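You operate a simulated robot arm through the tools that you are given. There is no shell and no other tool.

Carry out the task below with a simulated robot arm. There is one attempt and no reset: what you move stays moved.

TASK
Put things in order on the top of the low table. At the end: the silver steel cup from the top of the low table stands where the brown block stood; the brown wooden brush from the top of the low table is on the brown carton (marked "BOLTS"); the blue glue bottle from the top of the low table stands on top of the white packet (marked "KEEP DRY"); the black spool from the top of the low table is on the brown board; the brown block from the top of the low table stands where the black spool stood; whatever was shut is shut again. Leave all else as you found it, and nothing knocked over. Set down upright: spool.

It is judged by the outcome, as a careful person would: the job done as asked, and still so three seconds after it is handed in. It fails if anything else is knocked over, pushed out of place, dropped, spilled or broken.

THE ROBOT
A 7-joint arm with a two-finger parallel gripper, fixed in place. Base frame: the origin is at the foot of the arm, x ahead of it, y to its left, z up; the work surface is at about z = 0.66. Readings come in m, degrees, newtons and seconds.
With the tool pointing down near the work surface it reaches from about 0.24 to 0.68 m from the base axis. Its first joint turns from -66.0 to 66.0 degrees. Payload 1.57 kg.
The tool frame sits at the grasp point between the pads (the TCP): z along the fingers, y along the line on which they close. The tips reach 0.03 m beyond it. Largest opening 0.11 m; finger width 0.024, thickness 0.012; the body of the gripper, 0.048 by 0.112 m, starts 0.078 m behind the TCP.
Orientation is that of the tool frame in the base frame, as a unit quaternion [x, y, z, w]. With the fingers straight down and closing along the base's y, the tool's x points along the base's -x, its y along +y and its z along -z.

THE INTERFACE
- The arm moves only by the tool move_arm. Its argument "targets" is a list of rows, each a list of 7 numbers: the finger opening in m, from 0 to 0.11, then the shift along the base's x, y, z in units of 300 mm (1.0 is 300 mm), then the turn, a rotation vector about the base's x, y, z in units of 60 degrees (1.0 is 60 degrees). In form: [[grip, tx, ty, tz, rx, ry, rz], ...]. A call has 1 to 20 rows; each row is the pose to reach, as a shift and turn from the pose commanded when the call began. A call with a number of a shift or a turn outside -1 to 1 is refused whole. Each row takes 0.2 s and may step no farther than 0.05 m and 8.6 degrees from the row before; otherwise, or with a gripper value out of range, the whole call is refused. A pose out of reach is approached as far as the arm can. The call stops where the force on the tool passes 40 N (or 10 N more than at its start, if that is more) or the arm is blocked; 0.2 s more then pass. Each finger travels about 0.108 m/s and halts on what it meets, pressing with about 34 N; the grip force reading is that of the motor and also rises with nothing between the fingers. The clock runs only during rows and for 0.2 s after the last one: add rows that repeat a pose to give the fingers time. The reply holds the time, the measured pose of the TCP, the force on the tool along the base axes, the opening and the grip force, in the units named above and with some noise, with the torque about the TCP (base axes, N m) and any sound that the robot's microphone picked up.
- Cameras (640 x 400 px; columns grow to the right, rows downward): "scene" is fixed at [0.1624, -0.4023, 1.3867]; the picture's right is [0.75, -0.66, 0.00], its down [-0.48, -0.55, -0.68] and it looks along [0.45, 0.52, -0.73] (base axes); focal length 348 px, centre (320, 200). "wrist" rides on the gripper at [0.07, 0.016, -0.141] in the tool frame; the picture's right is [-0.23, 0.97, 0.00], its down [-0.86, -0.20, -0.48] and it looks along [-0.47, -0.11, 0.88] (tool axes); focal length 222 px, centre (320, 200). There is no depth. A picture from a camera that has moved, and an enlarged one, comes with that camera's place and axes in the base frame and with its lens.
- grab_frame(camera): a new picture of that camera. No time passes.
- enlarge(camera, box): a new picture of the part [left, top, right, bottom] of that camera's present view, enlarged. No time passes.
- close_job(): hands the job in; it is judged then, once.

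Nothing tells you positions but the pictures and the camera data. Unless the task says otherwise, let go and move clear before handing in.

The tools are called after "Emit:" by a JSON object that holds its "op" and its "data". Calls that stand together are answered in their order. move_arm: Moves the arm, as the interface text tells. Its arguments: {"type":"object","properties":{"targets":{"type":"array","items":{"type":"array","items":{"type":"number"}}}},"required":["targets"]} The other tools are called the same way: grab_frame (camera) takes a picture; enlarge (camera, box) takes an enlarged picture of a part of a camera's view; close_job () hands the job in.

At the start:

```text
t: 0.0
eef_pos: [0.3936, 0.1455, 1.005]
orientation: [0.0, 1.0, 0.0, 0.0]
contact_force: [0.5, 0.2, 0.8]
torque: [-0.02, -0.02, -0.01]
gripper_width: 0.1099
grip_force: 0.1
```

scene: 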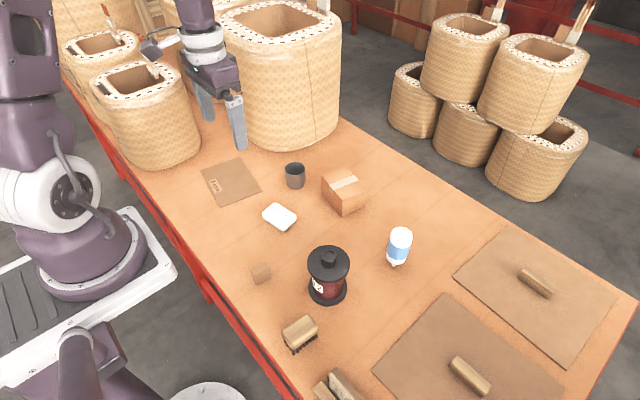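
wrist: 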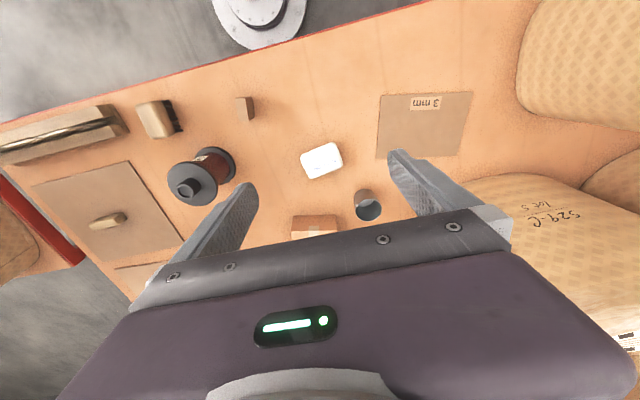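

I see a low table with a cup, packet, carton, spool, glue bottle, brush, small block, a flat board, and two lidded panels. I'll look closer before moving anything.

Emit:
{"op": "enlarge", "data": {"camera": "scene", "box": [190, 140, 430, 290]}}

Emit:
{"op": "enlarge", "data": {"camera": "scene", "box": [230, 230, 470, 400]}}

Emit:
{"op": "enlarge", "data": {"camera": "scene", "box": [360, 210, 640, 400]}}

Emit:
{"op": "enlarge", "data": {"camera": "wrist", "box": [0, 70, 300, 270]}}

Emit:
{"op": "enlarge", "data": {"camera": "wrist", "box": [220, 70, 520, 270]}}

```text
2.67 times, centred on (310, 215) of scene
camera zoom: at [0.1624, -0.4023, 1.3867], right [0.75, -0.66, 0.0], down [-0.48, -0.55, -0.68], along [0.45, 0.52, -0.73], focal length 927 px, centre (347, 160)
```

zoom: 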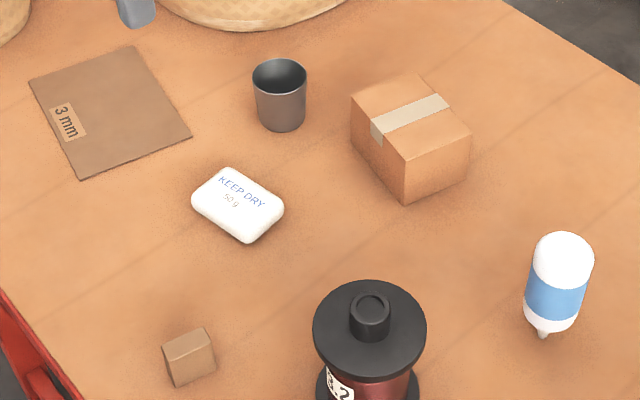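

```text
2.35 times, centred on (350, 315) of scene
camera zoom: at [0.1624, -0.4023, 1.3867], right [0.75, -0.66, 0.0], down [-0.48, -0.55, -0.68], along [0.45, 0.52, -0.73], focal length 818 px, centre (249, -71)
```

zoom: 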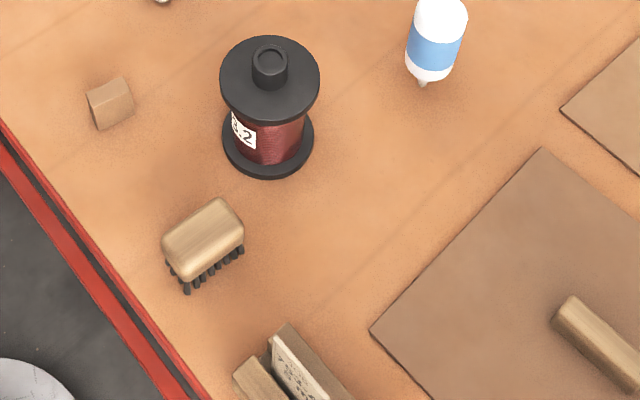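

```text
2.11 times, centred on (500, 305) of scene
camera zoom: at [0.1624, -0.4023, 1.3867], right [0.75, -0.66, 0.0], down [-0.48, -0.55, -0.68], along [0.45, 0.52, -0.73], focal length 732 px, centre (-59, -21)
```

zoom: 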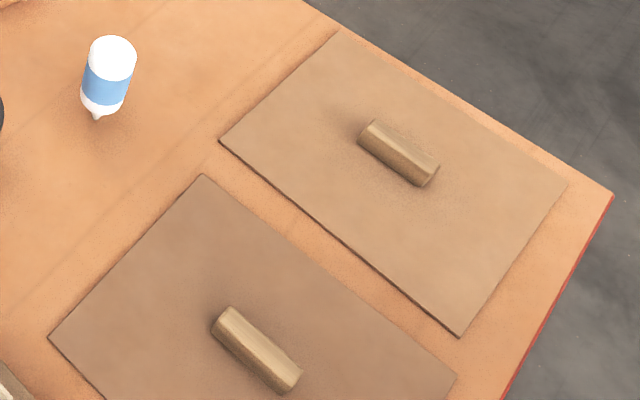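

```text
2.00 times, centred on (150, 170) of wrist
camera zoom: at [0.3231, 0.162, 1.1459], right [0.23, 0.97, 0.0], down [0.86, -0.2, 0.48], along [0.47, -0.11, -0.88], focal length 444 px, centre (660, 260)
```

zoom: 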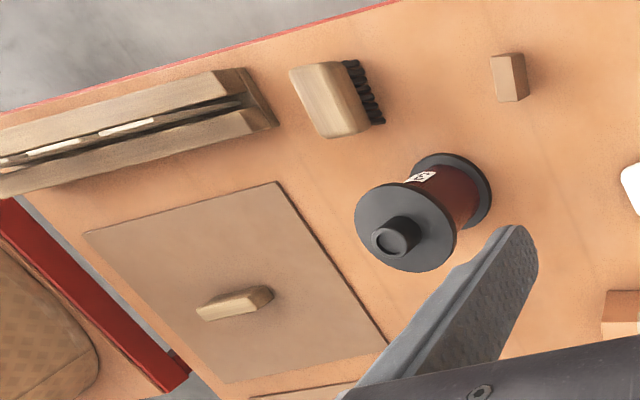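

```text
2.00 times, centred on (370, 170) of wrist
camera zoom: at [0.3231, 0.162, 1.1459], right [0.23, 0.97, 0.0], down [0.86, -0.2, 0.48], along [0.47, -0.11, -0.88], focal length 444 px, centre (220, 260)
```

zoom: 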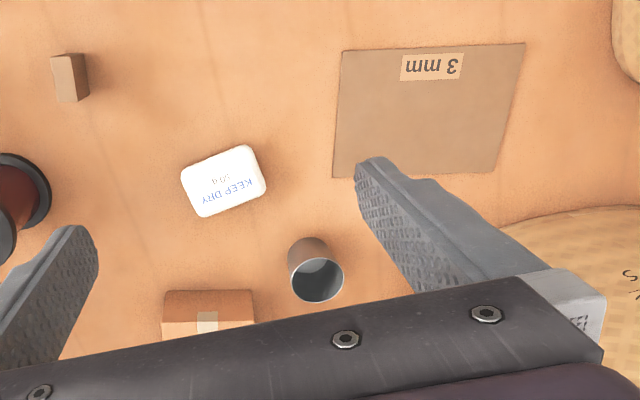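

The brown "3 mm" board is left, near (0.46, 0.35). The packet, cup and carton are mid-table, and the spool, block, brush and glue bottle are to the right. The two handled panels are shut lids that need no opening. I can't tell how the bottle is standing, so I'll move high over the right side to see it with the wrist camera.

Emit:
{"op": "move_arm", "data": {"targets": [[0.11, 0.044, -0.12, -0.02, 0, 0, 0], [0.11, 0.088, -0.24, -0.045, 0, 0, 0], [0.11, 0.132, -0.36, -0.07, 0, 0, 0], [0.11, 0.176, -0.48, -0.09, 0, 0, 0], [0.11, 0.22, -0.6, -0.11, 0, 0, 0], [0.11, 0.264, -0.72, -0.13, 0, 0, 0], [0.11, 0.308, -0.84, -0.155, 0, 0, 0], [0.11, 0.353, -0.96, -0.18, 0, 0, 0], [0.11, 0.353, -0.96, -0.18, 0, 0, 0]]}}

Emit:
{"op": "grab_frame", "data": {"camera": "wrist"}}

Emit:
{"op": "grab_frame", "data": {"camera": "scene"}}

```text
t: 2.0
eef_pos: [0.4967, -0.1438, 0.951]
orientation: [0.0, 1.0, 0.0, -0.001]
contact_force: [-0.9, 0.0, -1.0]
torque: [-0.03, -0.01, 0.01]
gripper_width: 0.11
grip_force: 0.1
```

```text
taken
camera wrist: at [0.4267, -0.128, 1.0913], right [0.23, 0.97, 0.0], down [0.86, -0.2, 0.48], along [0.47, -0.11, -0.88], focal length 222 px, centre (320, 200)
```

wrist: 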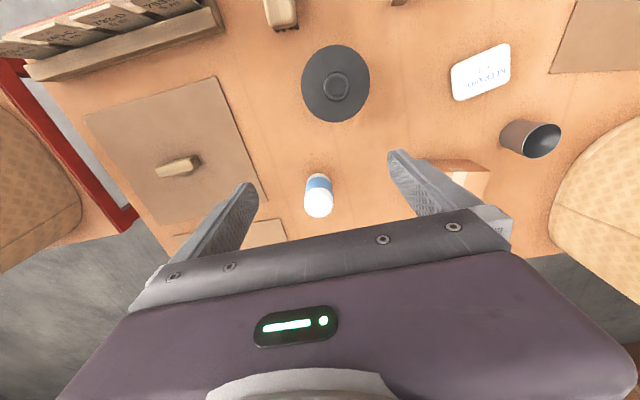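

```text
taken
```

scene: 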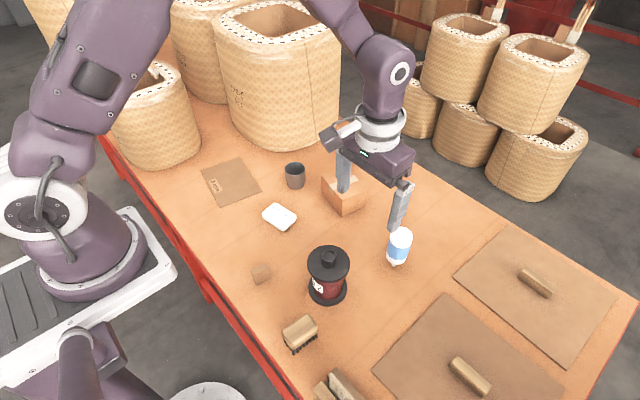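

Emit:
{"op": "enlarge", "data": {"camera": "wrist", "box": [240, 130, 400, 230]}}

Emit:
{"op": "enlarge", "data": {"camera": "wrist", "box": [400, 20, 600, 200]}}

Emit:
{"op": "enlarge", "data": {"camera": "scene", "box": [360, 210, 440, 280]}}

Emit:
{"op": "enlarge", "data": {"camera": "wrist", "box": [240, 0, 420, 130]}}

```text
4.00 times, centred on (320, 180) of wrist
camera zoom: at [0.4267, -0.128, 1.0913], right [0.23, 0.97, 0.0], down [0.86, -0.2, 0.48], along [0.47, -0.11, -0.88], focal length 888 px, centre (320, 280)
```

zoom: 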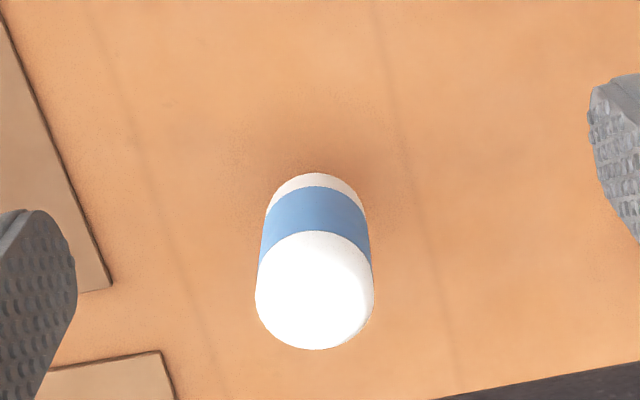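

```text
2.22 times, centred on (500, 110) of wrist
camera zoom: at [0.4267, -0.128, 1.0913], right [0.23, 0.97, 0.0], down [0.86, -0.2, 0.48], along [0.47, -0.11, -0.88], focal length 494 px, centre (-80, 400)
```

zoom: 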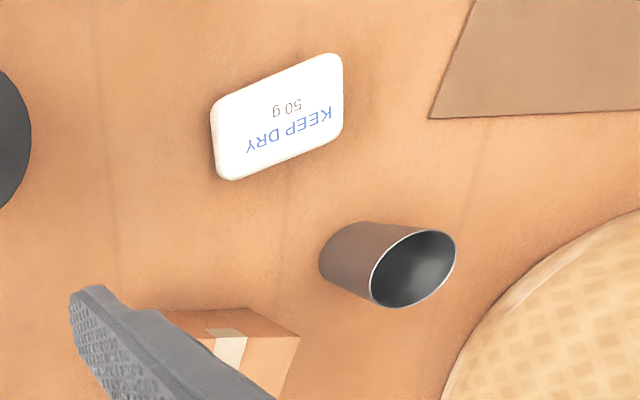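

```text
5.71 times, centred on (400, 245) of scene
camera zoom: at [0.1624, -0.4024, 1.3867], right [0.75, -0.66, 0.0], down [-0.48, -0.55, -0.68], along [0.45, 0.51, -0.73], focal length 1987 px, centre (-137, -57)
```

zoom: 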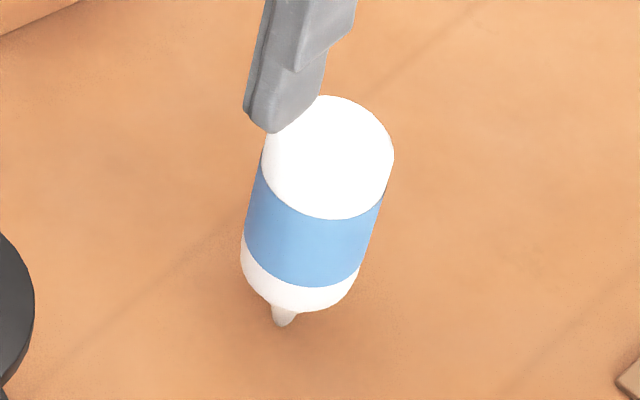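

```text
3.08 times, centred on (330, 65) of wrist
camera zoom: at [0.4267, -0.128, 1.0913], right [0.23, 0.97, 0.0], down [0.86, -0.2, 0.48], along [0.47, -0.11, -0.88], focal length 684 px, centre (289, 615)
```

zoom: 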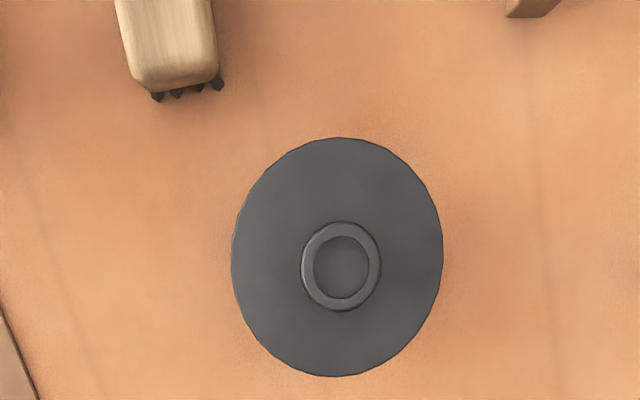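

The glue bottle stands nozzle-down at about (0.60, -0.17). The spool is upright at about (0.44, -0.11), with its flange top near z 0.775 and a knob on top. Next I'll hover over the spool and check its alignment.

Emit:
{"op": "move_arm", "data": {"targets": [[0.11, -0.1, 0.055, 0, 0, 0, 0], [0.08, -0.19, 0.111, -0.1, 0, 0, 0], [0.07, -0.19, 0.111, -0.2, 0, 0, 0], [0.07, -0.19, 0.111, -0.2, 0, 0, 0]]}}

Emit:
{"op": "grab_frame", "data": {"camera": "wrist"}}

Emit:
{"op": "enlarge", "data": {"camera": "scene", "box": [270, 180, 400, 310]}}

```text
t: 3.0
eef_pos: [0.442, -0.1108, 0.8913]
orientation: [0.0, 1.0, 0.0, 0.0]
contact_force: [-0.7, -0.5, -0.2]
torque: [-0.01, -0.01, 0.03]
gripper_width: 0.07
grip_force: 0.0
```

```text
taken
camera wrist: at [0.3714, -0.0953, 1.0311], right [0.23, 0.97, 0.0], down [0.85, -0.2, 0.48], along [0.47, -0.11, -0.88], focal length 222 px, centre (320, 200)
```

wrist: 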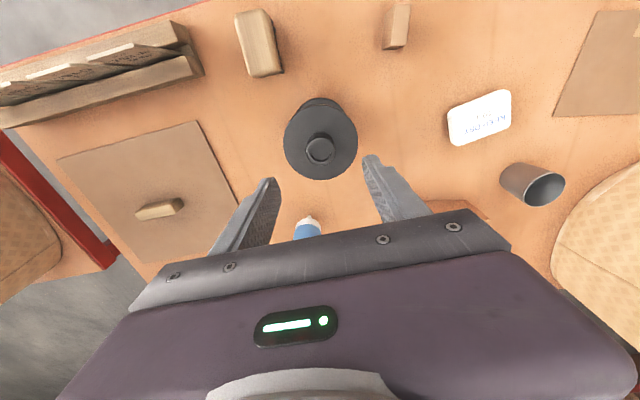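

```text
3.08 times, centred on (335, 245) of scene
camera zoom: at [0.1624, -0.4023, 1.3867], right [0.75, -0.66, 0.0], down [-0.48, -0.55, -0.68], along [0.45, 0.52, -0.73], focal length 1070 px, centre (274, 62)
```

zoom: 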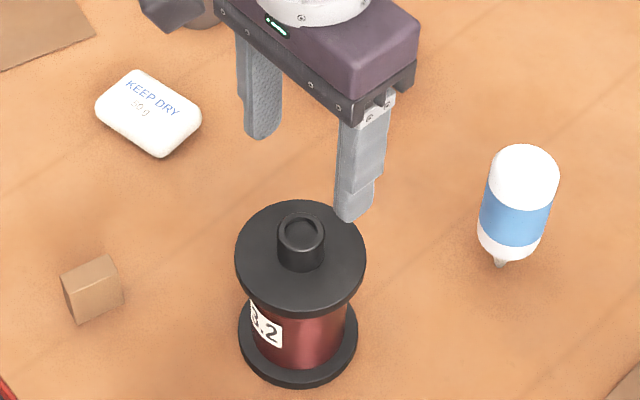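

The knob lines up at about (0.439, -0.111). I'll descend so only the fingertips straddle the knob above the flange, then close.

Emit:
{"op": "move_arm", "data": {"targets": [[0.07, -0.01, 0.0, -0.1, 0, 0, 0], [0.07, -0.01, 0.0, -0.2, 0, 0, 0], [0.07, -0.01, 0.0, -0.25, 0, 0, 0], [0.07, -0.01, 0.0, -0.283, 0, 0, 0], [0.07, -0.01, 0.0, -0.283, 0, 0, 0]]}}

Emit:
{"op": "enlarge", "data": {"camera": "scene", "box": [270, 180, 400, 310]}}

Emit:
{"op": "enlarge", "data": {"camera": "wrist", "box": [200, 80, 440, 240]}}

```text
t: 4.2
eef_pos: [0.4386, -0.1091, 0.8069]
orientation: [0.0, 1.0, 0.001, 0.0]
contact_force: [0.4, 0.0, -0.1]
torque: [0.02, -0.03, -0.02]
gripper_width: 0.0701
grip_force: 0.1
```

```text
3.08 times, centred on (335, 245) of scene
camera zoom: at [0.1624, -0.4023, 1.3867], right [0.75, -0.66, 0.0], down [-0.48, -0.55, -0.68], along [0.45, 0.52, -0.73], focal length 1070 px, centre (274, 62)
```

zoom: 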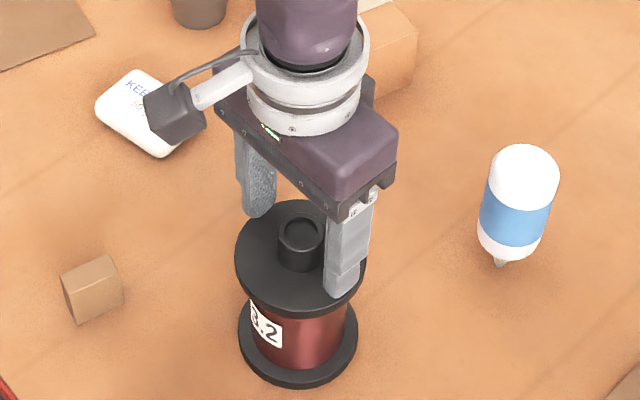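

```text
2.50 times, centred on (320, 160) of wrist
camera zoom: at [0.3687, -0.0932, 0.9467], right [0.23, 0.97, 0.0], down [0.85, -0.2, 0.48], along [0.47, -0.11, -0.88], focal length 555 px, centre (320, 300)
```

zoom: 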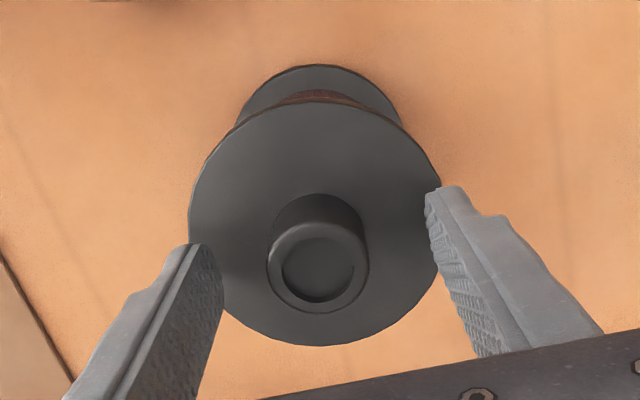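

The fingers straddle the knob with the flange clear. I'll close and lift gently.

Emit:
{"op": "move_arm", "data": {"targets": [[0.0, -0.005, 0.0, 0, 0, 0, 0], [0.0, -0.005, 0.0, 0, 0, 0, 0], [0.0, -0.005, 0.0, 0, 0, 0, 0], [0.0, -0.005, 0.0, 0, 0, 0, 0]]}}

```text
t: 5.2
eef_pos: [0.4382, -0.1093, 0.8064]
orientation: [0.0, 1.0, 0.001, 0.0]
contact_force: [-0.7, -0.3, -0.7]
torque: [-0.01, 0.02, 0.03]
gripper_width: 0.0311
grip_force: 34.1
```

Emit:
{"op": "move_arm", "data": {"targets": [[0.0, 0, 0.0, 0.02, 0, 0, 0], [0.0, 0, 0.0, 0.05, 0, 0, 0], [0.0, 0, 0.0, 0.1, 0, 0, 0], [0.0, 0, 0.0, 0.1, 0, 0, 0]]}}

Emit:
{"op": "enlarge", "data": {"camera": "scene", "box": [270, 180, 400, 310]}}

```text
t: 6.2
eef_pos: [0.4379, -0.1064, 0.8372]
orientation: [0.0, 1.0, 0.0, -0.001]
contact_force: [0.4, -0.2, -5.3]
torque: [-0.02, -0.02, 0.0]
gripper_width: 0.0311
grip_force: 33.9
```

```text
3.08 times, centred on (335, 245) of scene
camera zoom: at [0.1625, -0.4023, 1.3867], right [0.75, -0.66, 0.0], down [-0.48, -0.55, -0.68], along [0.45, 0.52, -0.73], focal length 1070 px, centre (274, 62)
```

zoom: 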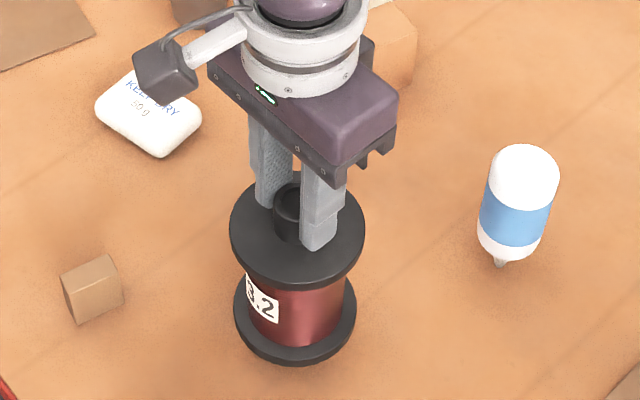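

The spool is held firmly, about 0.5 kg. I'll raise it and carry it left over the packet toward the brown board.

Emit:
{"op": "move_arm", "data": {"targets": [[0.0, 0, 0.0, 0.1, 0, 0, 0], [0.0, 0, 0.04, 0.18, 0, 0, 0], [0.0, 0.005, 0.13, 0.2, 0, 0, 0], [0.0, 0.01, 0.24, 0.2, 0, 0, 0], [0.0, 0.015, 0.36, 0.2, 0, 0, 0], [0.0, 0.02, 0.48, 0.2, 0, 0, 0], [0.0, 0.025, 0.6, 0.2, 0, 0, 0], [0.0, 0.03, 0.72, 0.2, 0, 0, 0], [0.0, 0.035, 0.84, 0.2, 0, 0, 0], [0.0, 0.04, 0.92, 0.2, 0, 0, 0], [0.0, 0.045, 0.97, 0.2, 0, 0, 0], [0.0, 0.045, 0.97, 0.2, 0, 0, 0]]}}

Emit:
{"op": "grab_frame", "data": {"camera": "scene"}}

Emit:
{"op": "grab_frame", "data": {"camera": "wrist"}}

```text
t: 8.8
eef_pos: [0.4524, 0.182, 0.895]
orientation: [0.0, 1.0, 0.0, 0.001]
contact_force: [-1.1, 0.0, -4.5]
torque: [-0.01, 0.04, 0.0]
gripper_width: 0.0313
grip_force: 34.2
```

```text
taken
```

scene: 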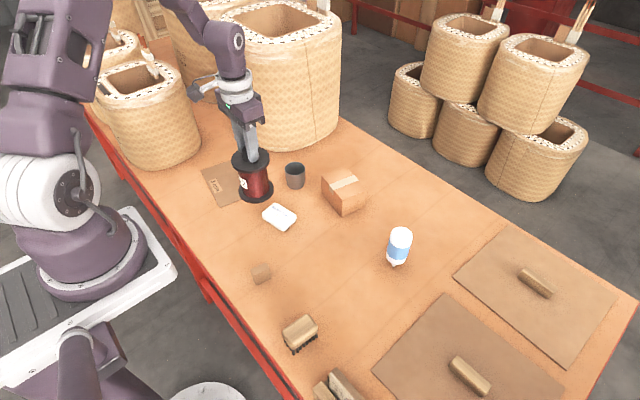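

```text
taken
camera wrist: at [0.3823, 0.1984, 1.0357], right [0.23, 0.97, 0.0], down [0.86, -0.2, 0.48], along [0.47, -0.11, -0.88], focal length 222 px, centre (320, 200)
```

wrist: 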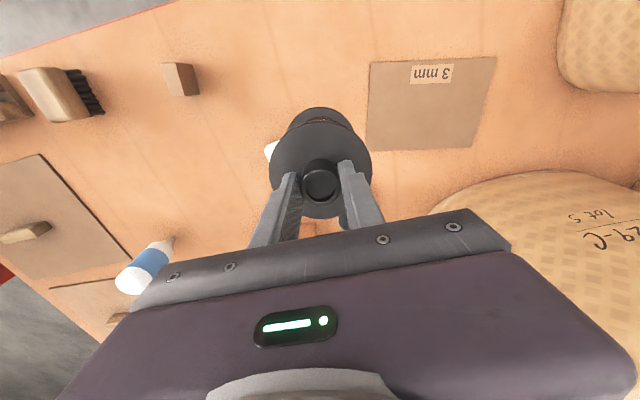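

The board's centre works out at (0.459, 0.348). I'll move above it, come down to just above the surface, and check before touching.

Emit:
{"op": "move_arm", "data": {"targets": [[0.0, 0.005, 0.08, 0, 0, 0, 0], [0.0, 0.01, 0.2, 0, 0, 0, 0], [0.0, 0.015, 0.32, 0, 0, 0, 0], [0.0, 0.02, 0.44, 0, 0, 0, 0], [0.0, 0.025, 0.52, 0, 0, 0, 0], [0.0, 0.025, 0.554, 0, 0, 0, 0], [0.0, 0.025, 0.554, -0.1, 0, 0, 0], [0.0, 0.025, 0.554, -0.18, 0, 0, 0], [0.0, 0.025, 0.554, -0.24, 0, 0, 0], [0.0, 0.025, 0.554, -0.24, 0, 0, 0]]}}

Emit:
{"op": "enlarge", "data": {"camera": "scene", "box": [160, 70, 340, 230]}}

Emit:
{"op": "grab_frame", "data": {"camera": "wrist"}}

```text
t: 11.0
eef_pos: [0.4587, 0.3479, 0.8239]
orientation: [0.0, 1.0, 0.0, 0.0]
contact_force: [0.6, 0.3, -4.8]
torque: [0.0, 0.02, -0.04]
gripper_width: 0.0314
grip_force: 33.8
```

```text
2.50 times, centred on (250, 150) of scene
camera zoom: at [0.1625, -0.4023, 1.3867], right [0.75, -0.66, 0.0], down [-0.48, -0.55, -0.68], along [0.45, 0.51, -0.73], focal length 869 px, centre (495, 325)
```

zoom: 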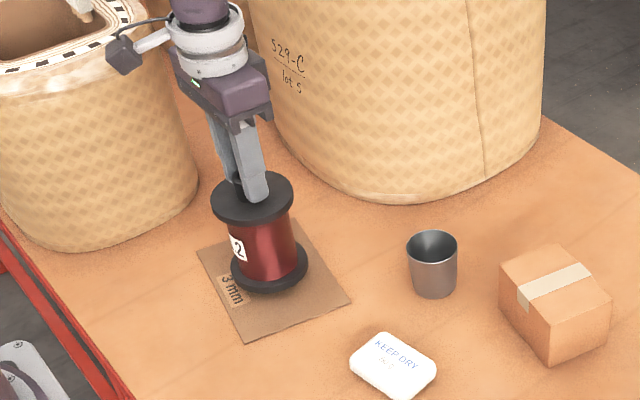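

```text
taken
camera wrist: at [0.3886, 0.3644, 0.9645], right [0.23, 0.97, 0.0], down [0.86, -0.2, 0.48], along [0.47, -0.11, -0.88], focal length 222 px, centre (320, 200)
```

wrist: 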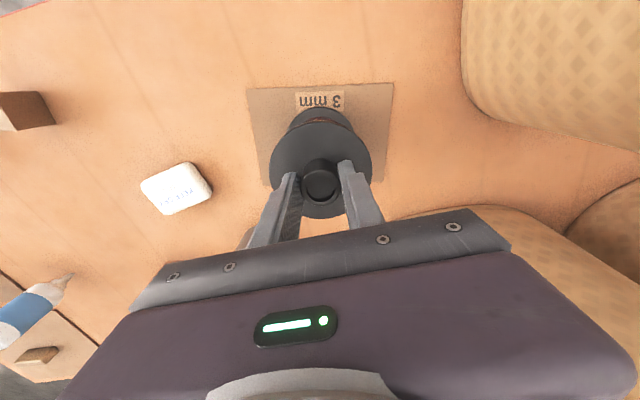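

The spool hangs centred over the board. I'll lower it the last 14 mm.

Emit:
{"op": "move_arm", "data": {"targets": [[0.0, 0, 0, -0.02, 0, 0, 0], [0.0, 0, 0, -0.035, 0, 0, 0], [0.0, 0, 0, -0.045, 0, 0, 0], [0.0, 0, 0, -0.045, 0, 0, 0]]}}

```text
t: 12.0
eef_pos: [0.4592, 0.3481, 0.8111]
orientation: [0.001, 1.0, 0.0, -0.001]
contact_force: [-0.4, 0.1, -3.4]
torque: [0.01, 0.04, 0.0]
gripper_width: 0.0311
grip_force: 34.5
```

Emit:
{"op": "move_arm", "data": {"targets": [[0.0, 0, 0, -0.004, 0, 0, 0], [0.0, 0, 0, -0.004, 0, 0, 0]]}}

```text
t: 12.6
eef_pos: [0.4606, 0.3477, 0.8103]
orientation: [0.0, 1.0, 0.0, 0.0]
contact_force: [-0.7, -0.2, -1.9]
torque: [-0.05, -0.03, 0.01]
gripper_width: 0.0309
grip_force: 33.8
```

Emit:
{"op": "move_arm", "data": {"targets": [[0.0, 0, 0, -0.003, 0, 0, 0], [0.0, 0, 0, -0.003, 0, 0, 0]]}}

```text
t: 13.2
eef_pos: [0.4592, 0.3484, 0.8105]
orientation: [0.0, 1.0, 0.002, 0.001]
contact_force: [-3.4, -2.3, 19.4]
torque: [-0.4, 0.46, -0.04]
gripper_width: 0.0311
grip_force: 34.2
```

The spool is now pressing on the board. I'll ease up slightly and release.

Emit:
{"op": "move_arm", "data": {"targets": [[0.0, 0, 0, 0.003, 0, 0, 0], [0.0, 0, 0, 0.003, 0, 0, 0], [0.07, 0, 0, 0.003, 0, 0, 0], [0.07, 0, 0, 0.003, 0, 0, 0]]}}

Emit:
{"op": "enlarge", "data": {"camera": "wrist", "box": [200, 80, 440, 240]}}

```text
t: 14.2
eef_pos: [0.4593, 0.35, 0.8094]
orientation: [0.0, 1.0, 0.0, 0.001]
contact_force: [-0.5, -0.1, 0.5]
torque: [0.03, 0.04, 0.0]
gripper_width: 0.0699
grip_force: 0.0
```

```text
2.50 times, centred on (320, 160) of wrist
camera zoom: at [0.3886, 0.3645, 0.9502], right [0.23, 0.97, 0.0], down [0.86, -0.2, 0.48], along [0.47, -0.11, -0.88], focal length 555 px, centre (320, 300)
```

zoom: 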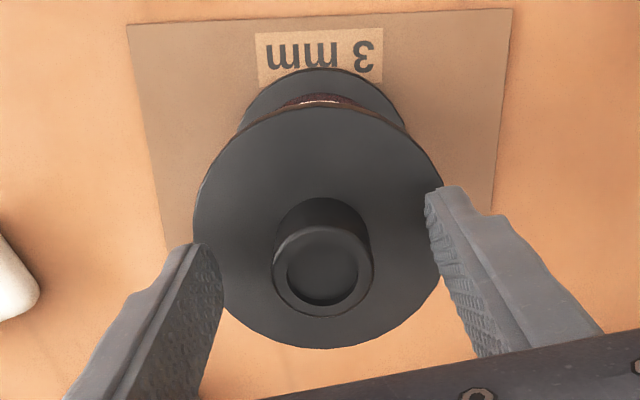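

The spool stands free on the board. I'll rise and head to the brown block.

Emit:
{"op": "move_arm", "data": {"targets": [[0.07, 0, 0, 0.12, 0, 0, 0], [0.07, 0, 0, 0.27, 0, 0, 0], [0.07, -0.02, -0.05, 0.36, 0, 0, 0], [0.07, -0.06, -0.18, 0.38, 0, 0, 0], [0.07, -0.1, -0.32, 0.38, 0, 0, 0], [0.07, -0.14, -0.46, 0.38, 0, 0, 0], [0.07, -0.18, -0.6, 0.38, 0, 0, 0], [0.07, -0.22, -0.74, 0.36, 0, 0, 0], [0.07, -0.26, -0.88, 0.3, 0, 0, 0], [0.07, -0.3, -1.0, 0.24, 0, 0, 0], [0.07, -0.3, -1.0, 0.24, 0, 0, 0]]}}

Emit:
{"op": "grab_frame", "data": {"camera": "wrist"}}

Emit:
{"op": "grab_frame", "data": {"camera": "scene"}}

```text
t: 16.6
eef_pos: [0.3691, 0.0462, 0.8813]
orientation: [0.0, 1.0, -0.001, 0.0]
contact_force: [-0.4, 0.1, 0.2]
torque: [0.01, 0.0, 0.01]
gripper_width: 0.0698
grip_force: 0.0
```

```text
taken
camera wrist: at [0.2987, 0.0618, 1.0214], right [0.23, 0.97, 0.0], down [0.86, -0.2, 0.48], along [0.47, -0.11, -0.88], focal length 222 px, centre (320, 200)
```

wrist: 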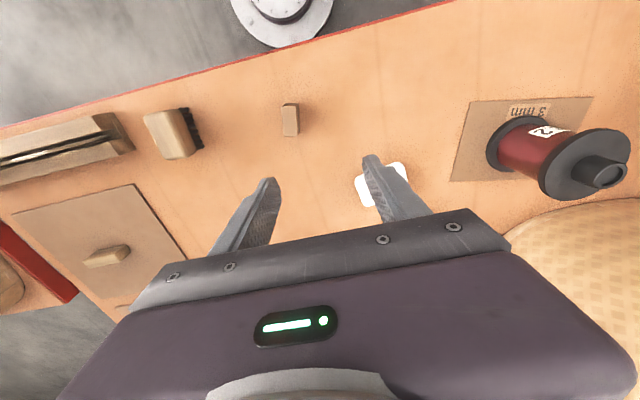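

```text
taken
```

scene: 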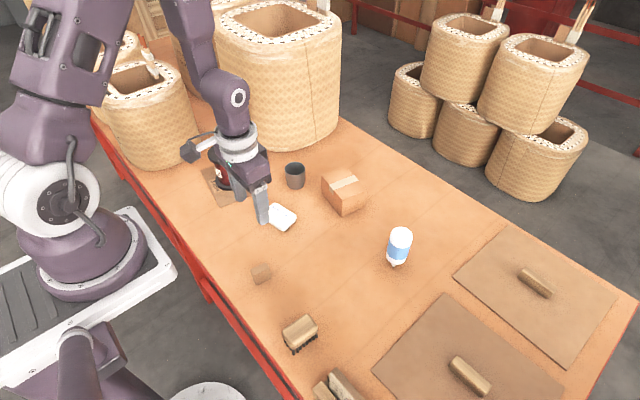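

Emit:
{"op": "enlarge", "data": {"camera": "wrist", "box": [250, 80, 330, 150]}}

Emit:
{"op": "enlarge", "data": {"camera": "scene", "box": [240, 250, 290, 300]}}

Emit:
{"op": "enlarge", "data": {"camera": "wrist", "box": [430, 70, 640, 220]}}

```text
5.71 times, centred on (290, 115) of wrist
camera zoom: at [0.2987, 0.0618, 1.0214], right [0.23, 0.97, 0.0], down [0.86, -0.2, 0.48], along [0.47, -0.11, -0.88], focal length 1269 px, centre (491, 686)
```

zoom: 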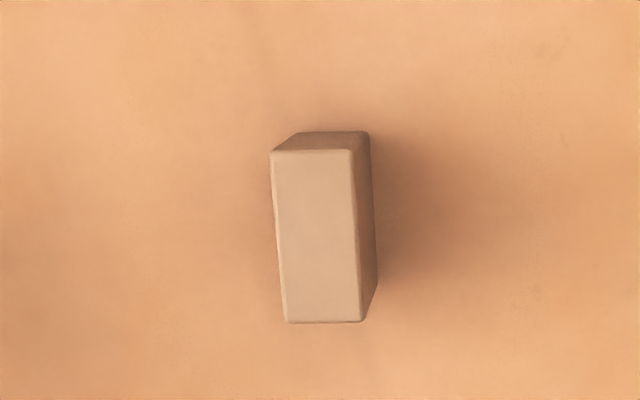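

```text
8.00 times, centred on (265, 275) of scene
camera zoom: at [0.1624, -0.4024, 1.3867], right [0.75, -0.66, 0.0], down [-0.48, -0.55, -0.68], along [0.45, 0.52, -0.73], focal length 2782 px, centre (760, -400)
```

zoom: 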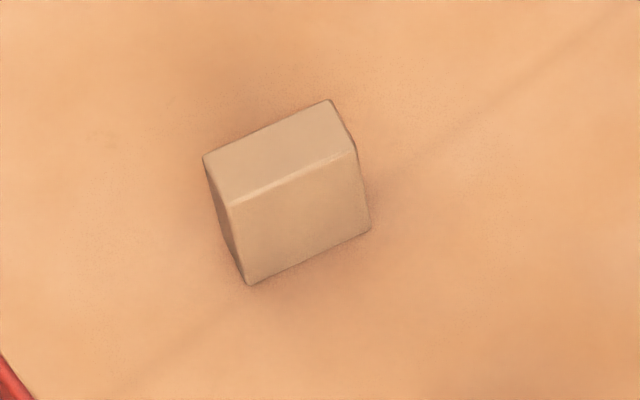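

```text
2.67 times, centred on (535, 145) of wrist
camera zoom: at [0.2987, 0.0618, 1.0214], right [0.23, 0.97, 0.0], down [0.86, -0.2, 0.48], along [0.47, -0.11, -0.88], focal length 592 px, centre (-253, 347)
```

zoom: 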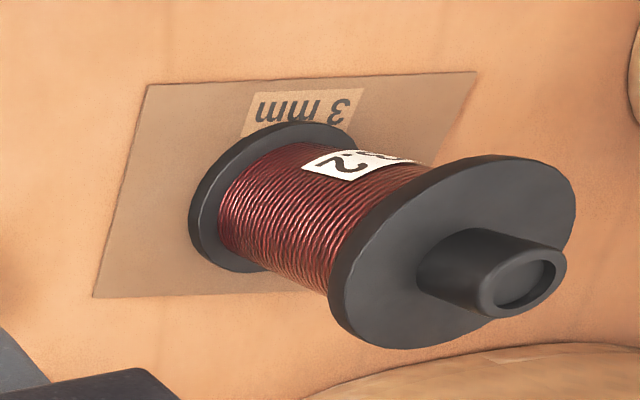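

The block measures about 40×19×40 mm at (0.340, 0.009), turned about 12° clockwise. I'll rotate the tool -12° and descend over it.

Emit:
{"op": "move_arm", "data": {"targets": [[0.06, -0.04, -0.06, -0.05, 0, 0, -0.1], [0.06, -0.0957, -0.12, -0.15, 0, 0, -0.2], [0.06, -0.0957, -0.125, -0.28, 0, 0, -0.2], [0.06, -0.0957, -0.125, -0.4, 0, 0, -0.2], [0.06, -0.0957, -0.125, -0.45, 0, 0, -0.2], [0.06, -0.0957, -0.125, -0.45, 0, 0, -0.2]]}}

Emit:
{"op": "enlarge", "data": {"camera": "wrist", "box": [220, 100, 420, 230]}}

Emit:
{"op": "enlarge", "data": {"camera": "scene", "box": [220, 220, 320, 300]}}

```text
t: 18.0
eef_pos: [0.34, 0.0113, 0.7469]
orientation: [0.104, 0.995, 0.001, 0.0]
contact_force: [-0.1, 0.2, -0.6]
torque: [0.01, 0.02, 0.01]
gripper_width: 0.0601
grip_force: 0.0
```

```text
3.08 times, centred on (320, 165) of wrist
camera zoom: at [0.2749, 0.0415, 0.8875], right [0.42, 0.91, 0.0], down [0.79, -0.37, 0.48], along [0.43, -0.2, -0.88], focal length 684 px, centre (320, 308)
```

zoom: 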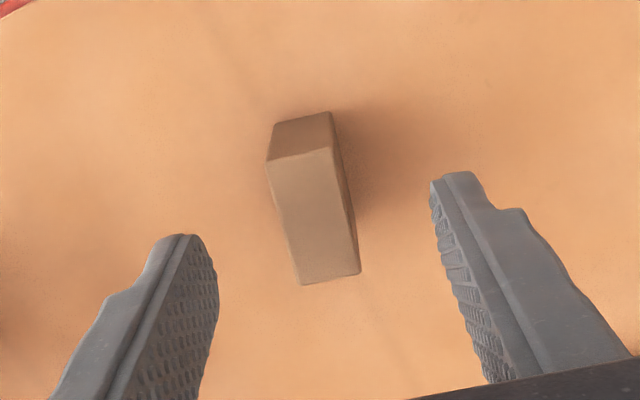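

```text
5.00 times, centred on (270, 260) of scene
camera zoom: at [0.1624, -0.4023, 1.3867], right [0.75, -0.66, 0.0], down [-0.48, -0.55, -0.68], along [0.45, 0.52, -0.73], focal length 1738 px, centre (570, -100)
```

zoom: 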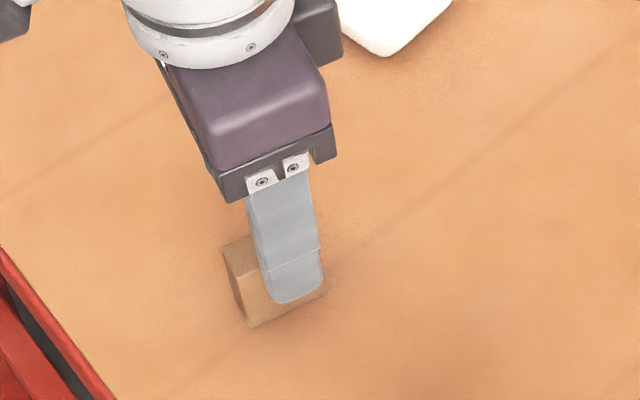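

Alignment is good. I'll descend, close and lift.

Emit:
{"op": "move_arm", "data": {"targets": [[0.06, -0.003, 0, -0.1, 0, 0, 0], [0.06, -0.003, 0, -0.165, 0, 0, 0], [0.06, -0.003, 0, -0.165, 0, 0, 0], [0.0, -0.003, 0, -0.165, 0, 0, 0], [0.0, -0.003, 0, -0.165, 0, 0, 0], [0.0, -0.003, 0, -0.165, 0, 0, 0]]}}

Emit:
{"op": "enlarge", "data": {"camera": "wrist", "box": [220, 100, 420, 230]}}

```text
t: 19.4
eef_pos: [0.3392, 0.0117, 0.6971]
orientation: [0.105, 0.994, 0.0, 0.0]
contact_force: [0.2, -0.2, 0.8]
torque: [0.0, -0.03, 0.01]
gripper_width: 0.0192
grip_force: 33.1
```

```text
3.08 times, centred on (320, 165) of wrist
camera zoom: at [0.2739, 0.0424, 0.8372], right [0.42, 0.91, 0.0], down [0.79, -0.37, 0.48], along [0.43, -0.2, -0.88], focal length 684 px, centre (320, 308)
```

zoom: 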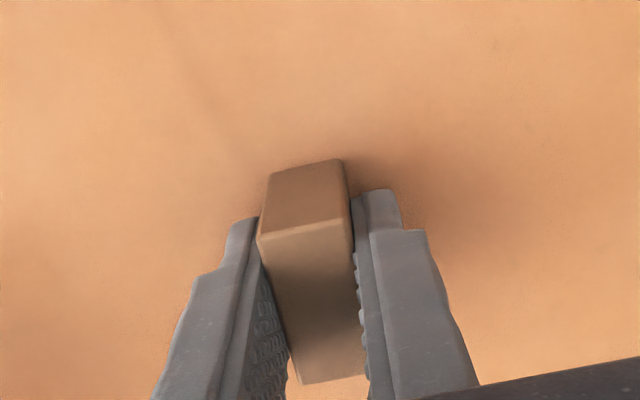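

The block is gripped. I'll lift it and carry it to the spool's old spot at (0.438, -0.110).

Emit:
{"op": "move_arm", "data": {"targets": [[0.0, 0, 0, 0.06, 0, 0, 0], [0.0, 0, 0, 0.18, 0, 0, 0], [0.0, 0.08, -0.1, 0.22, 0, 0, 0], [0.0, 0.17, -0.2, 0.22, 0, 0, 0], [0.0, 0.25, -0.3, 0.22, 0, 0, 0], [0.0, 0.329, -0.402, 0.2, 0, 0, 0], [0.0, 0.329, -0.402, 0.1, 0, 0, 0], [0.0, 0.329, -0.402, 0.04, 0, 0, 0], [0.0, 0.329, -0.402, 0.015, 0, 0, 0], [0.0, 0.329, -0.402, 0.015, 0, 0, 0]]}}

Emit:
{"op": "enlarge", "data": {"camera": "scene", "box": [270, 200, 400, 310]}}

```text
t: 21.6
eef_pos: [0.438, -0.1083, 0.7022]
orientation: [0.104, 0.995, -0.001, -0.001]
contact_force: [-0.1, -0.3, 0.4]
torque: [-0.03, -0.05, 0.0]
gripper_width: 0.0192
grip_force: 33.6
```

```text
3.64 times, centred on (335, 255) of scene
camera zoom: at [0.1624, -0.4023, 1.3867], right [0.75, -0.66, 0.0], down [-0.48, -0.55, -0.68], along [0.45, 0.52, -0.73], focal length 1264 px, centre (266, 0)
```

zoom: 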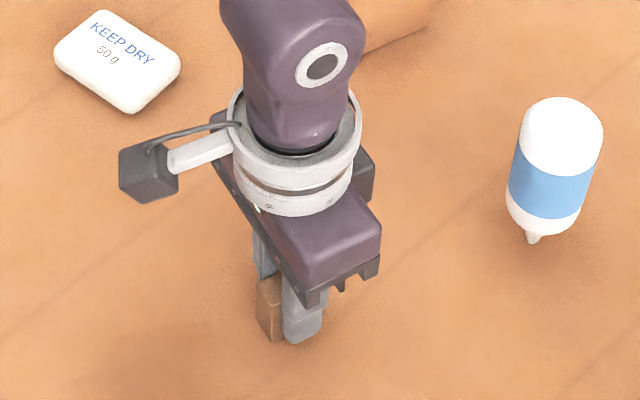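

Now I'll lower the last few millimetres, feel for contact, and release.

Emit:
{"op": "move_arm", "data": {"targets": [[0.0, 0, 0, -0.01, 0, 0, 0], [0.0, 0, 0, -0.015, 0, 0, 0], [0.0, 0, 0, -0.015, 0, 0, 0]]}}

```text
t: 22.4
eef_pos: [0.4374, -0.1097, 0.697]
orientation: [0.104, 0.995, 0.0, 0.0]
contact_force: [0.5, -0.3, -0.7]
torque: [-0.01, -0.01, 0.0]
gripper_width: 0.0191
grip_force: 32.8
```

Emit:
{"op": "move_arm", "data": {"targets": [[0.0, 0, 0, -0.002, 0, 0, 0], [0.04, 0, 0, -0.002, 0, 0, 0], [0.05, 0, 0, -0.002, 0, 0, 0], [0.05, 0, 0, 0.1, 0, 0, 0], [0.05, 0, 0, 0.25, 0, 0, 0], [0.05, -0.1, 0.05, 0.35, 0, 0, 0.1], [0.05, -0.2, 0.1, 0.4, 0, 0, 0.2], [0.05, -0.2, 0.1, 0.4, 0, 0, 0.2]]}}

Emit:
{"op": "enlarge", "data": {"camera": "scene", "box": [270, 200, 400, 310]}}

Emit:
{"op": "grab_frame", "data": {"camera": "wrist"}}

```text
t: 24.2
eef_pos: [0.3782, -0.0795, 0.8157]
orientation: [-0.001, 1.0, 0.0, 0.0]
contact_force: [0.4, -0.7, -0.5]
torque: [-0.01, -0.01, -0.01]
gripper_width: 0.05
grip_force: 0.0
```

```text
3.64 times, centred on (335, 255) of scene
camera zoom: at [0.1624, -0.4023, 1.3867], right [0.75, -0.66, 0.0], down [-0.48, -0.55, -0.68], along [0.45, 0.52, -0.73], focal length 1264 px, centre (266, 0)
```

zoom: 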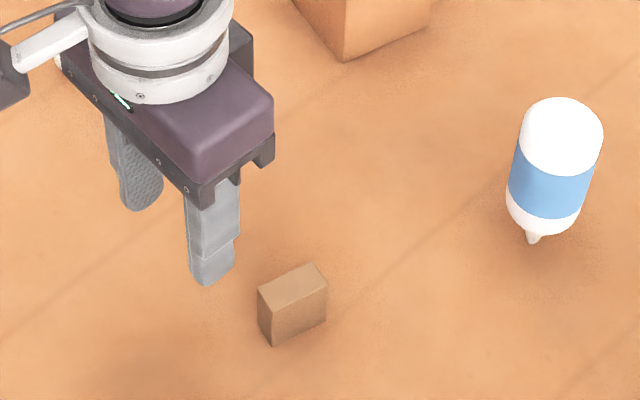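

```text
taken
camera wrist: at [0.3078, -0.0636, 0.9574], right [0.23, 0.97, 0.0], down [0.86, -0.2, 0.48], along [0.47, -0.11, -0.88], focal length 222 px, centre (320, 200)
```

wrist: 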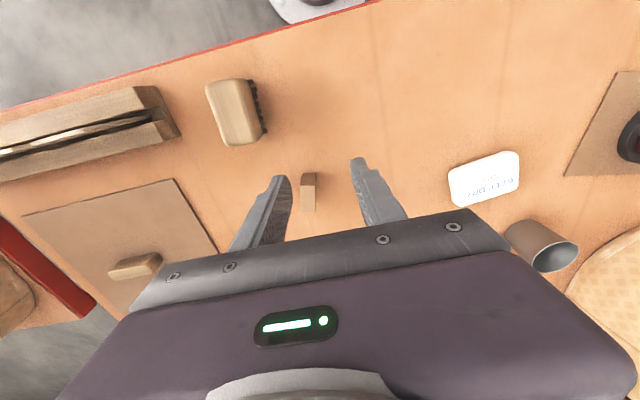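

The block stands on the spool's old spot. Next is the cup; I'll hover near it to localise it precisely.

Emit:
{"op": "move_arm", "data": {"targets": [[0.085, 0.03, 0.08, 0.1, 0, 0, 0], [0.085, 0.09, 0.2, 0.2, 0, 0, 0], [0.085, 0.16, 0.33, 0.21, 0, 0, 0], [0.085, 0.23, 0.46, 0.21, 0, 0, 0], [0.085, 0.3, 0.58, 0.21, 0, 0, 0], [0.085, 0.37, 0.7, 0.21, 0, 0, 0], [0.085, 0.44, 0.8, 0.21, 0, 0, 0], [0.085, 0.51, 0.9, 0.21, 0, 0, 0], [0.085, 0.573, 0.967, 0.21, 0, 0, 0], [0.085, 0.573, 0.967, 0.21, 0, 0, 0]]}}

Emit:
{"op": "grab_frame", "data": {"camera": "wrist"}}

Emit:
{"op": "enlarge", "data": {"camera": "scene", "box": [240, 100, 400, 230]}}

```text
refused: row 2 steps farther than a row can; nothing moved
```

```text
taken
camera wrist: at [0.3078, -0.0636, 0.9574], right [0.23, 0.97, 0.0], down [0.86, -0.2, 0.48], along [0.47, -0.11, -0.88], focal length 222 px, centre (320, 200)
```

wrist: 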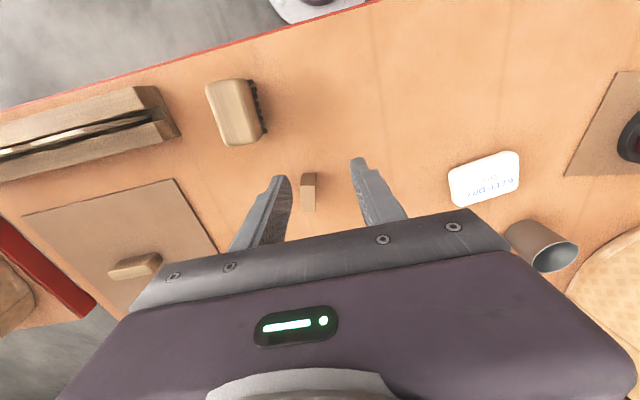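

```text
3.08 times, centred on (320, 165) of scene
camera zoom: at [0.1624, -0.4023, 1.3867], right [0.75, -0.66, 0.0], down [-0.48, -0.55, -0.68], along [0.45, 0.52, -0.73], focal length 1070 px, centre (320, 308)
```

zoom: 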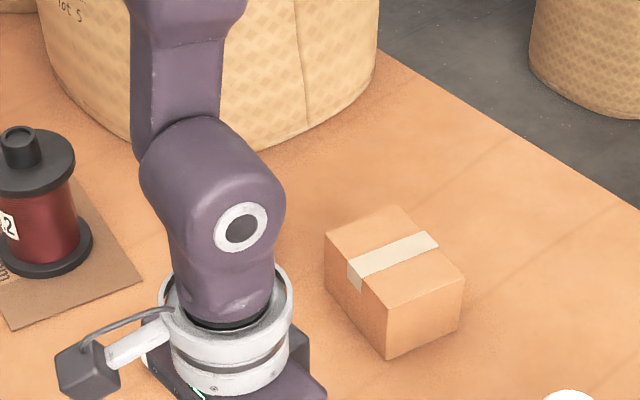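

That call was refused because a step was too long, and nothing moved. I'll repeat it with smaller steps.

Emit:
{"op": "move_arm", "data": {"targets": [[0.085, 0.03, 0.06, 0.1, 0, 0, 0], [0.085, 0.08, 0.17, 0.19, 0, 0, 0], [0.085, 0.14, 0.29, 0.21, 0, 0, 0], [0.085, 0.21, 0.41, 0.21, 0, 0, 0], [0.085, 0.28, 0.53, 0.21, 0, 0, 0], [0.085, 0.35, 0.64, 0.21, 0, 0, 0], [0.085, 0.42, 0.74, 0.21, 0, 0, 0], [0.085, 0.49, 0.84, 0.21, 0, 0, 0], [0.085, 0.54, 0.92, 0.21, 0, 0, 0], [0.085, 0.573, 0.967, 0.21, 0, 0, 0], [0.085, 0.573, 0.967, 0.21, 0, 0, 0]]}}

Emit:
{"op": "grab_frame", "data": {"camera": "wrist"}}

Emit:
{"op": "enlarge", "data": {"camera": "scene", "box": [240, 100, 400, 230]}}

```text
t: 26.6
eef_pos: [0.5507, 0.2115, 0.8806]
orientation: [0.0, 1.0, 0.0, 0.0]
contact_force: [0.1, 0.5, -0.4]
torque: [0.02, -0.01, 0.05]
gripper_width: 0.0847
grip_force: 0.2
```

```text
taken
camera wrist: at [0.4805, 0.2274, 1.0211], right [0.23, 0.97, 0.0], down [0.86, -0.2, 0.48], along [0.47, -0.11, -0.88], focal length 222 px, centre (320, 200)
```

wrist: 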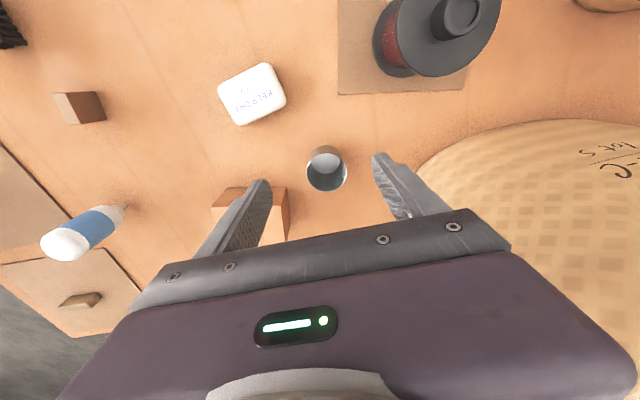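

```text
3.08 times, centred on (320, 165) of scene
camera zoom: at [0.1625, -0.4023, 1.3867], right [0.75, -0.66, 0.0], down [-0.48, -0.55, -0.68], along [0.45, 0.52, -0.73], focal length 1070 px, centre (320, 308)
```

zoom: 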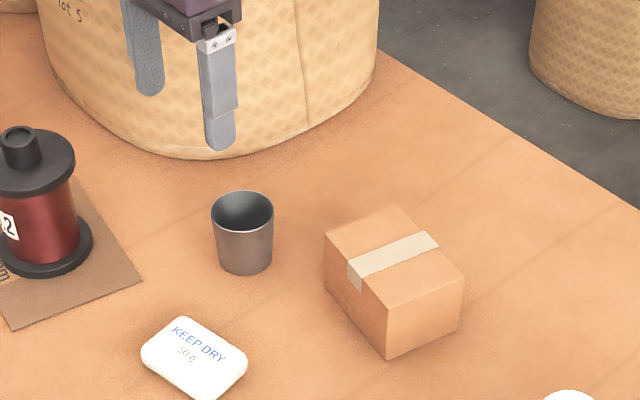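

Emit:
{"op": "enlarge", "data": {"camera": "wrist", "box": [250, 110, 410, 210]}}

```text
4.00 times, centred on (330, 160) of wrist
camera zoom: at [0.4805, 0.2274, 1.0211], right [0.23, 0.97, 0.0], down [0.86, -0.2, 0.48], along [0.47, -0.11, -0.88], focal length 888 px, centre (280, 360)
```

zoom: 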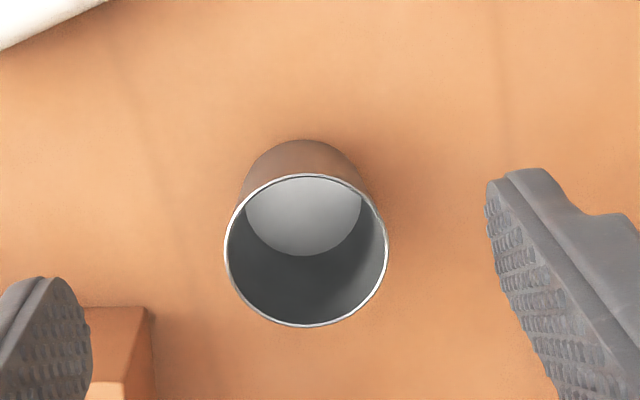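

The cup is empty, with its rim centred at (0.595, 0.210) and its top at z≈0.73. I'll descend over it with the fingers along y, clear of the carton, and grip.

Emit:
{"op": "move_arm", "data": {"targets": [[0.085, 0.08, -0.002, 0, 0, 0, 0], [0.085, 0.15, -0.002, -0.06, 0, 0, 0], [0.085, 0.15, -0.002, -0.2, 0, 0, 0], [0.085, 0.15, -0.002, -0.34, 0, 0, 0], [0.085, 0.15, -0.002, -0.46, 0, 0, 0], [0.085, 0.15, -0.002, -0.56, 0, 0, 0], [0.085, 0.15, -0.002, -0.56, 0, 0, 0]]}}

Emit:
{"op": "enlarge", "data": {"camera": "wrist", "box": [200, 80, 440, 240]}}

Emit:
{"op": "enlarge", "data": {"camera": "scene", "box": [240, 100, 400, 230]}}

```text
t: 28.2
eef_pos: [0.5942, 0.2115, 0.7113]
orientation: [0.0, 1.0, 0.001, 0.002]
contact_force: [0.0, -1.6, 0.1]
torque: [-0.01, -0.04, -0.03]
gripper_width: 0.085
grip_force: 0.1
```

```text
2.50 times, centred on (320, 160) of wrist
camera zoom: at [0.5238, 0.2274, 0.853], right [0.23, 0.97, 0.0], down [0.86, -0.2, 0.48], along [0.47, -0.11, -0.88], focal length 555 px, centre (320, 300)
```

zoom: 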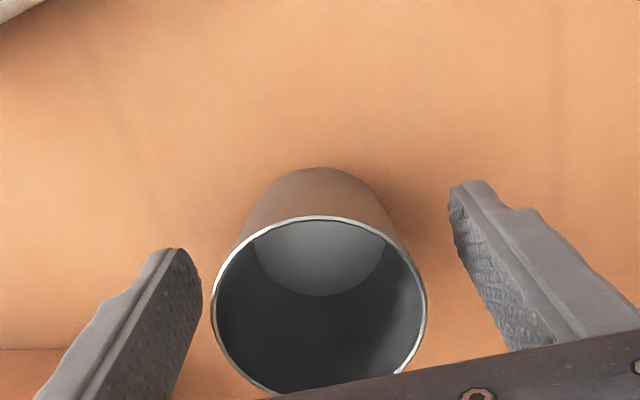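

```text
3.08 times, centred on (320, 165) of scene
camera zoom: at [0.1624, -0.4023, 1.3867], right [0.75, -0.66, 0.0], down [-0.48, -0.55, -0.68], along [0.45, 0.52, -0.73], focal length 1070 px, centre (320, 308)
```

zoom: 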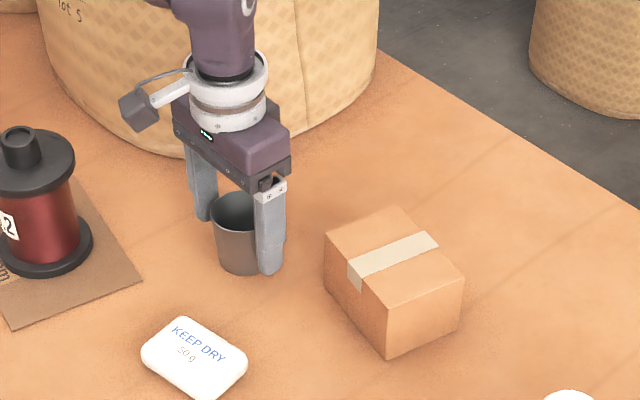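

Emit:
{"op": "move_arm", "data": {"targets": [[0.06, 0, 0, 0, 0, 0, 0], [0.0, 0, 0, 0, 0, 0, 0], [0.0, 0, 0, 0, 0, 0, 0], [0.0, 0, 0, 0, 0, 0, 0], [0.0, 0, 0, 0.03, 0, 0, 0], [0.0, 0, 0, 0.1, 0, 0, 0], [0.0, 0, 0, 0.2, 0, 0, 0], [0.0, 0, 0, 0.2, 0, 0, 0]]}}

Emit:
{"op": "enlarge", "data": {"camera": "scene", "box": [240, 100, 400, 230]}}

Emit:
{"op": "grab_frame", "data": {"camera": "wrist"}}

```text
t: 30.0
eef_pos: [0.5941, 0.212, 0.7727]
orientation: [0.0, 1.0, 0.0, -0.001]
contact_force: [-0.5, 0.2, 0.4]
torque: [0.02, -0.03, 0.02]
gripper_width: 0.0571
grip_force: 33.8
```

```text
3.08 times, centred on (320, 165) of scene
camera zoom: at [0.1625, -0.4023, 1.3867], right [0.75, -0.66, 0.0], down [-0.48, -0.55, -0.68], along [0.45, 0.52, -0.73], focal length 1070 px, centre (320, 308)
```

zoom: 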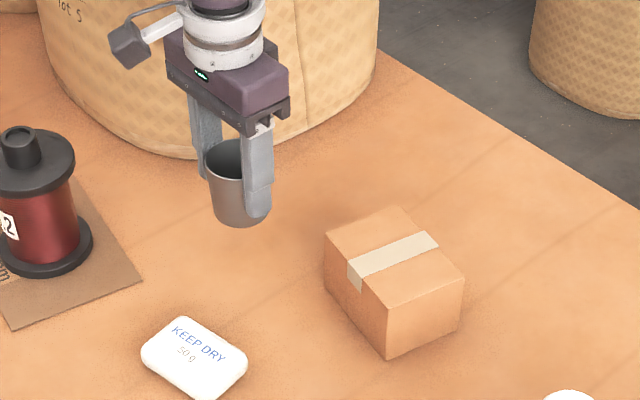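

```text
taken
camera wrist: at [0.5242, 0.2276, 0.9134], right [0.23, 0.97, 0.0], down [0.86, -0.2, 0.48], along [0.47, -0.11, -0.88], focal length 222 px, centre (320, 200)
```

wrist: 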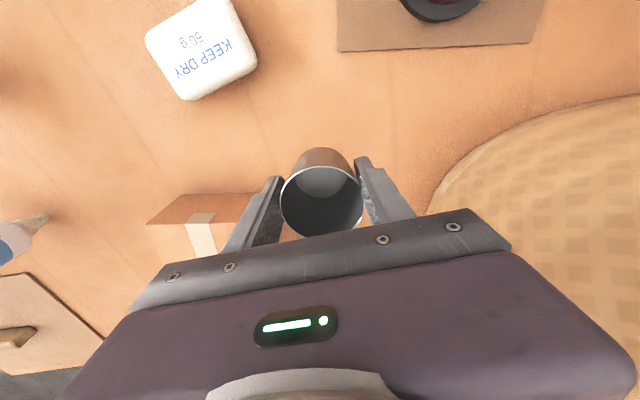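

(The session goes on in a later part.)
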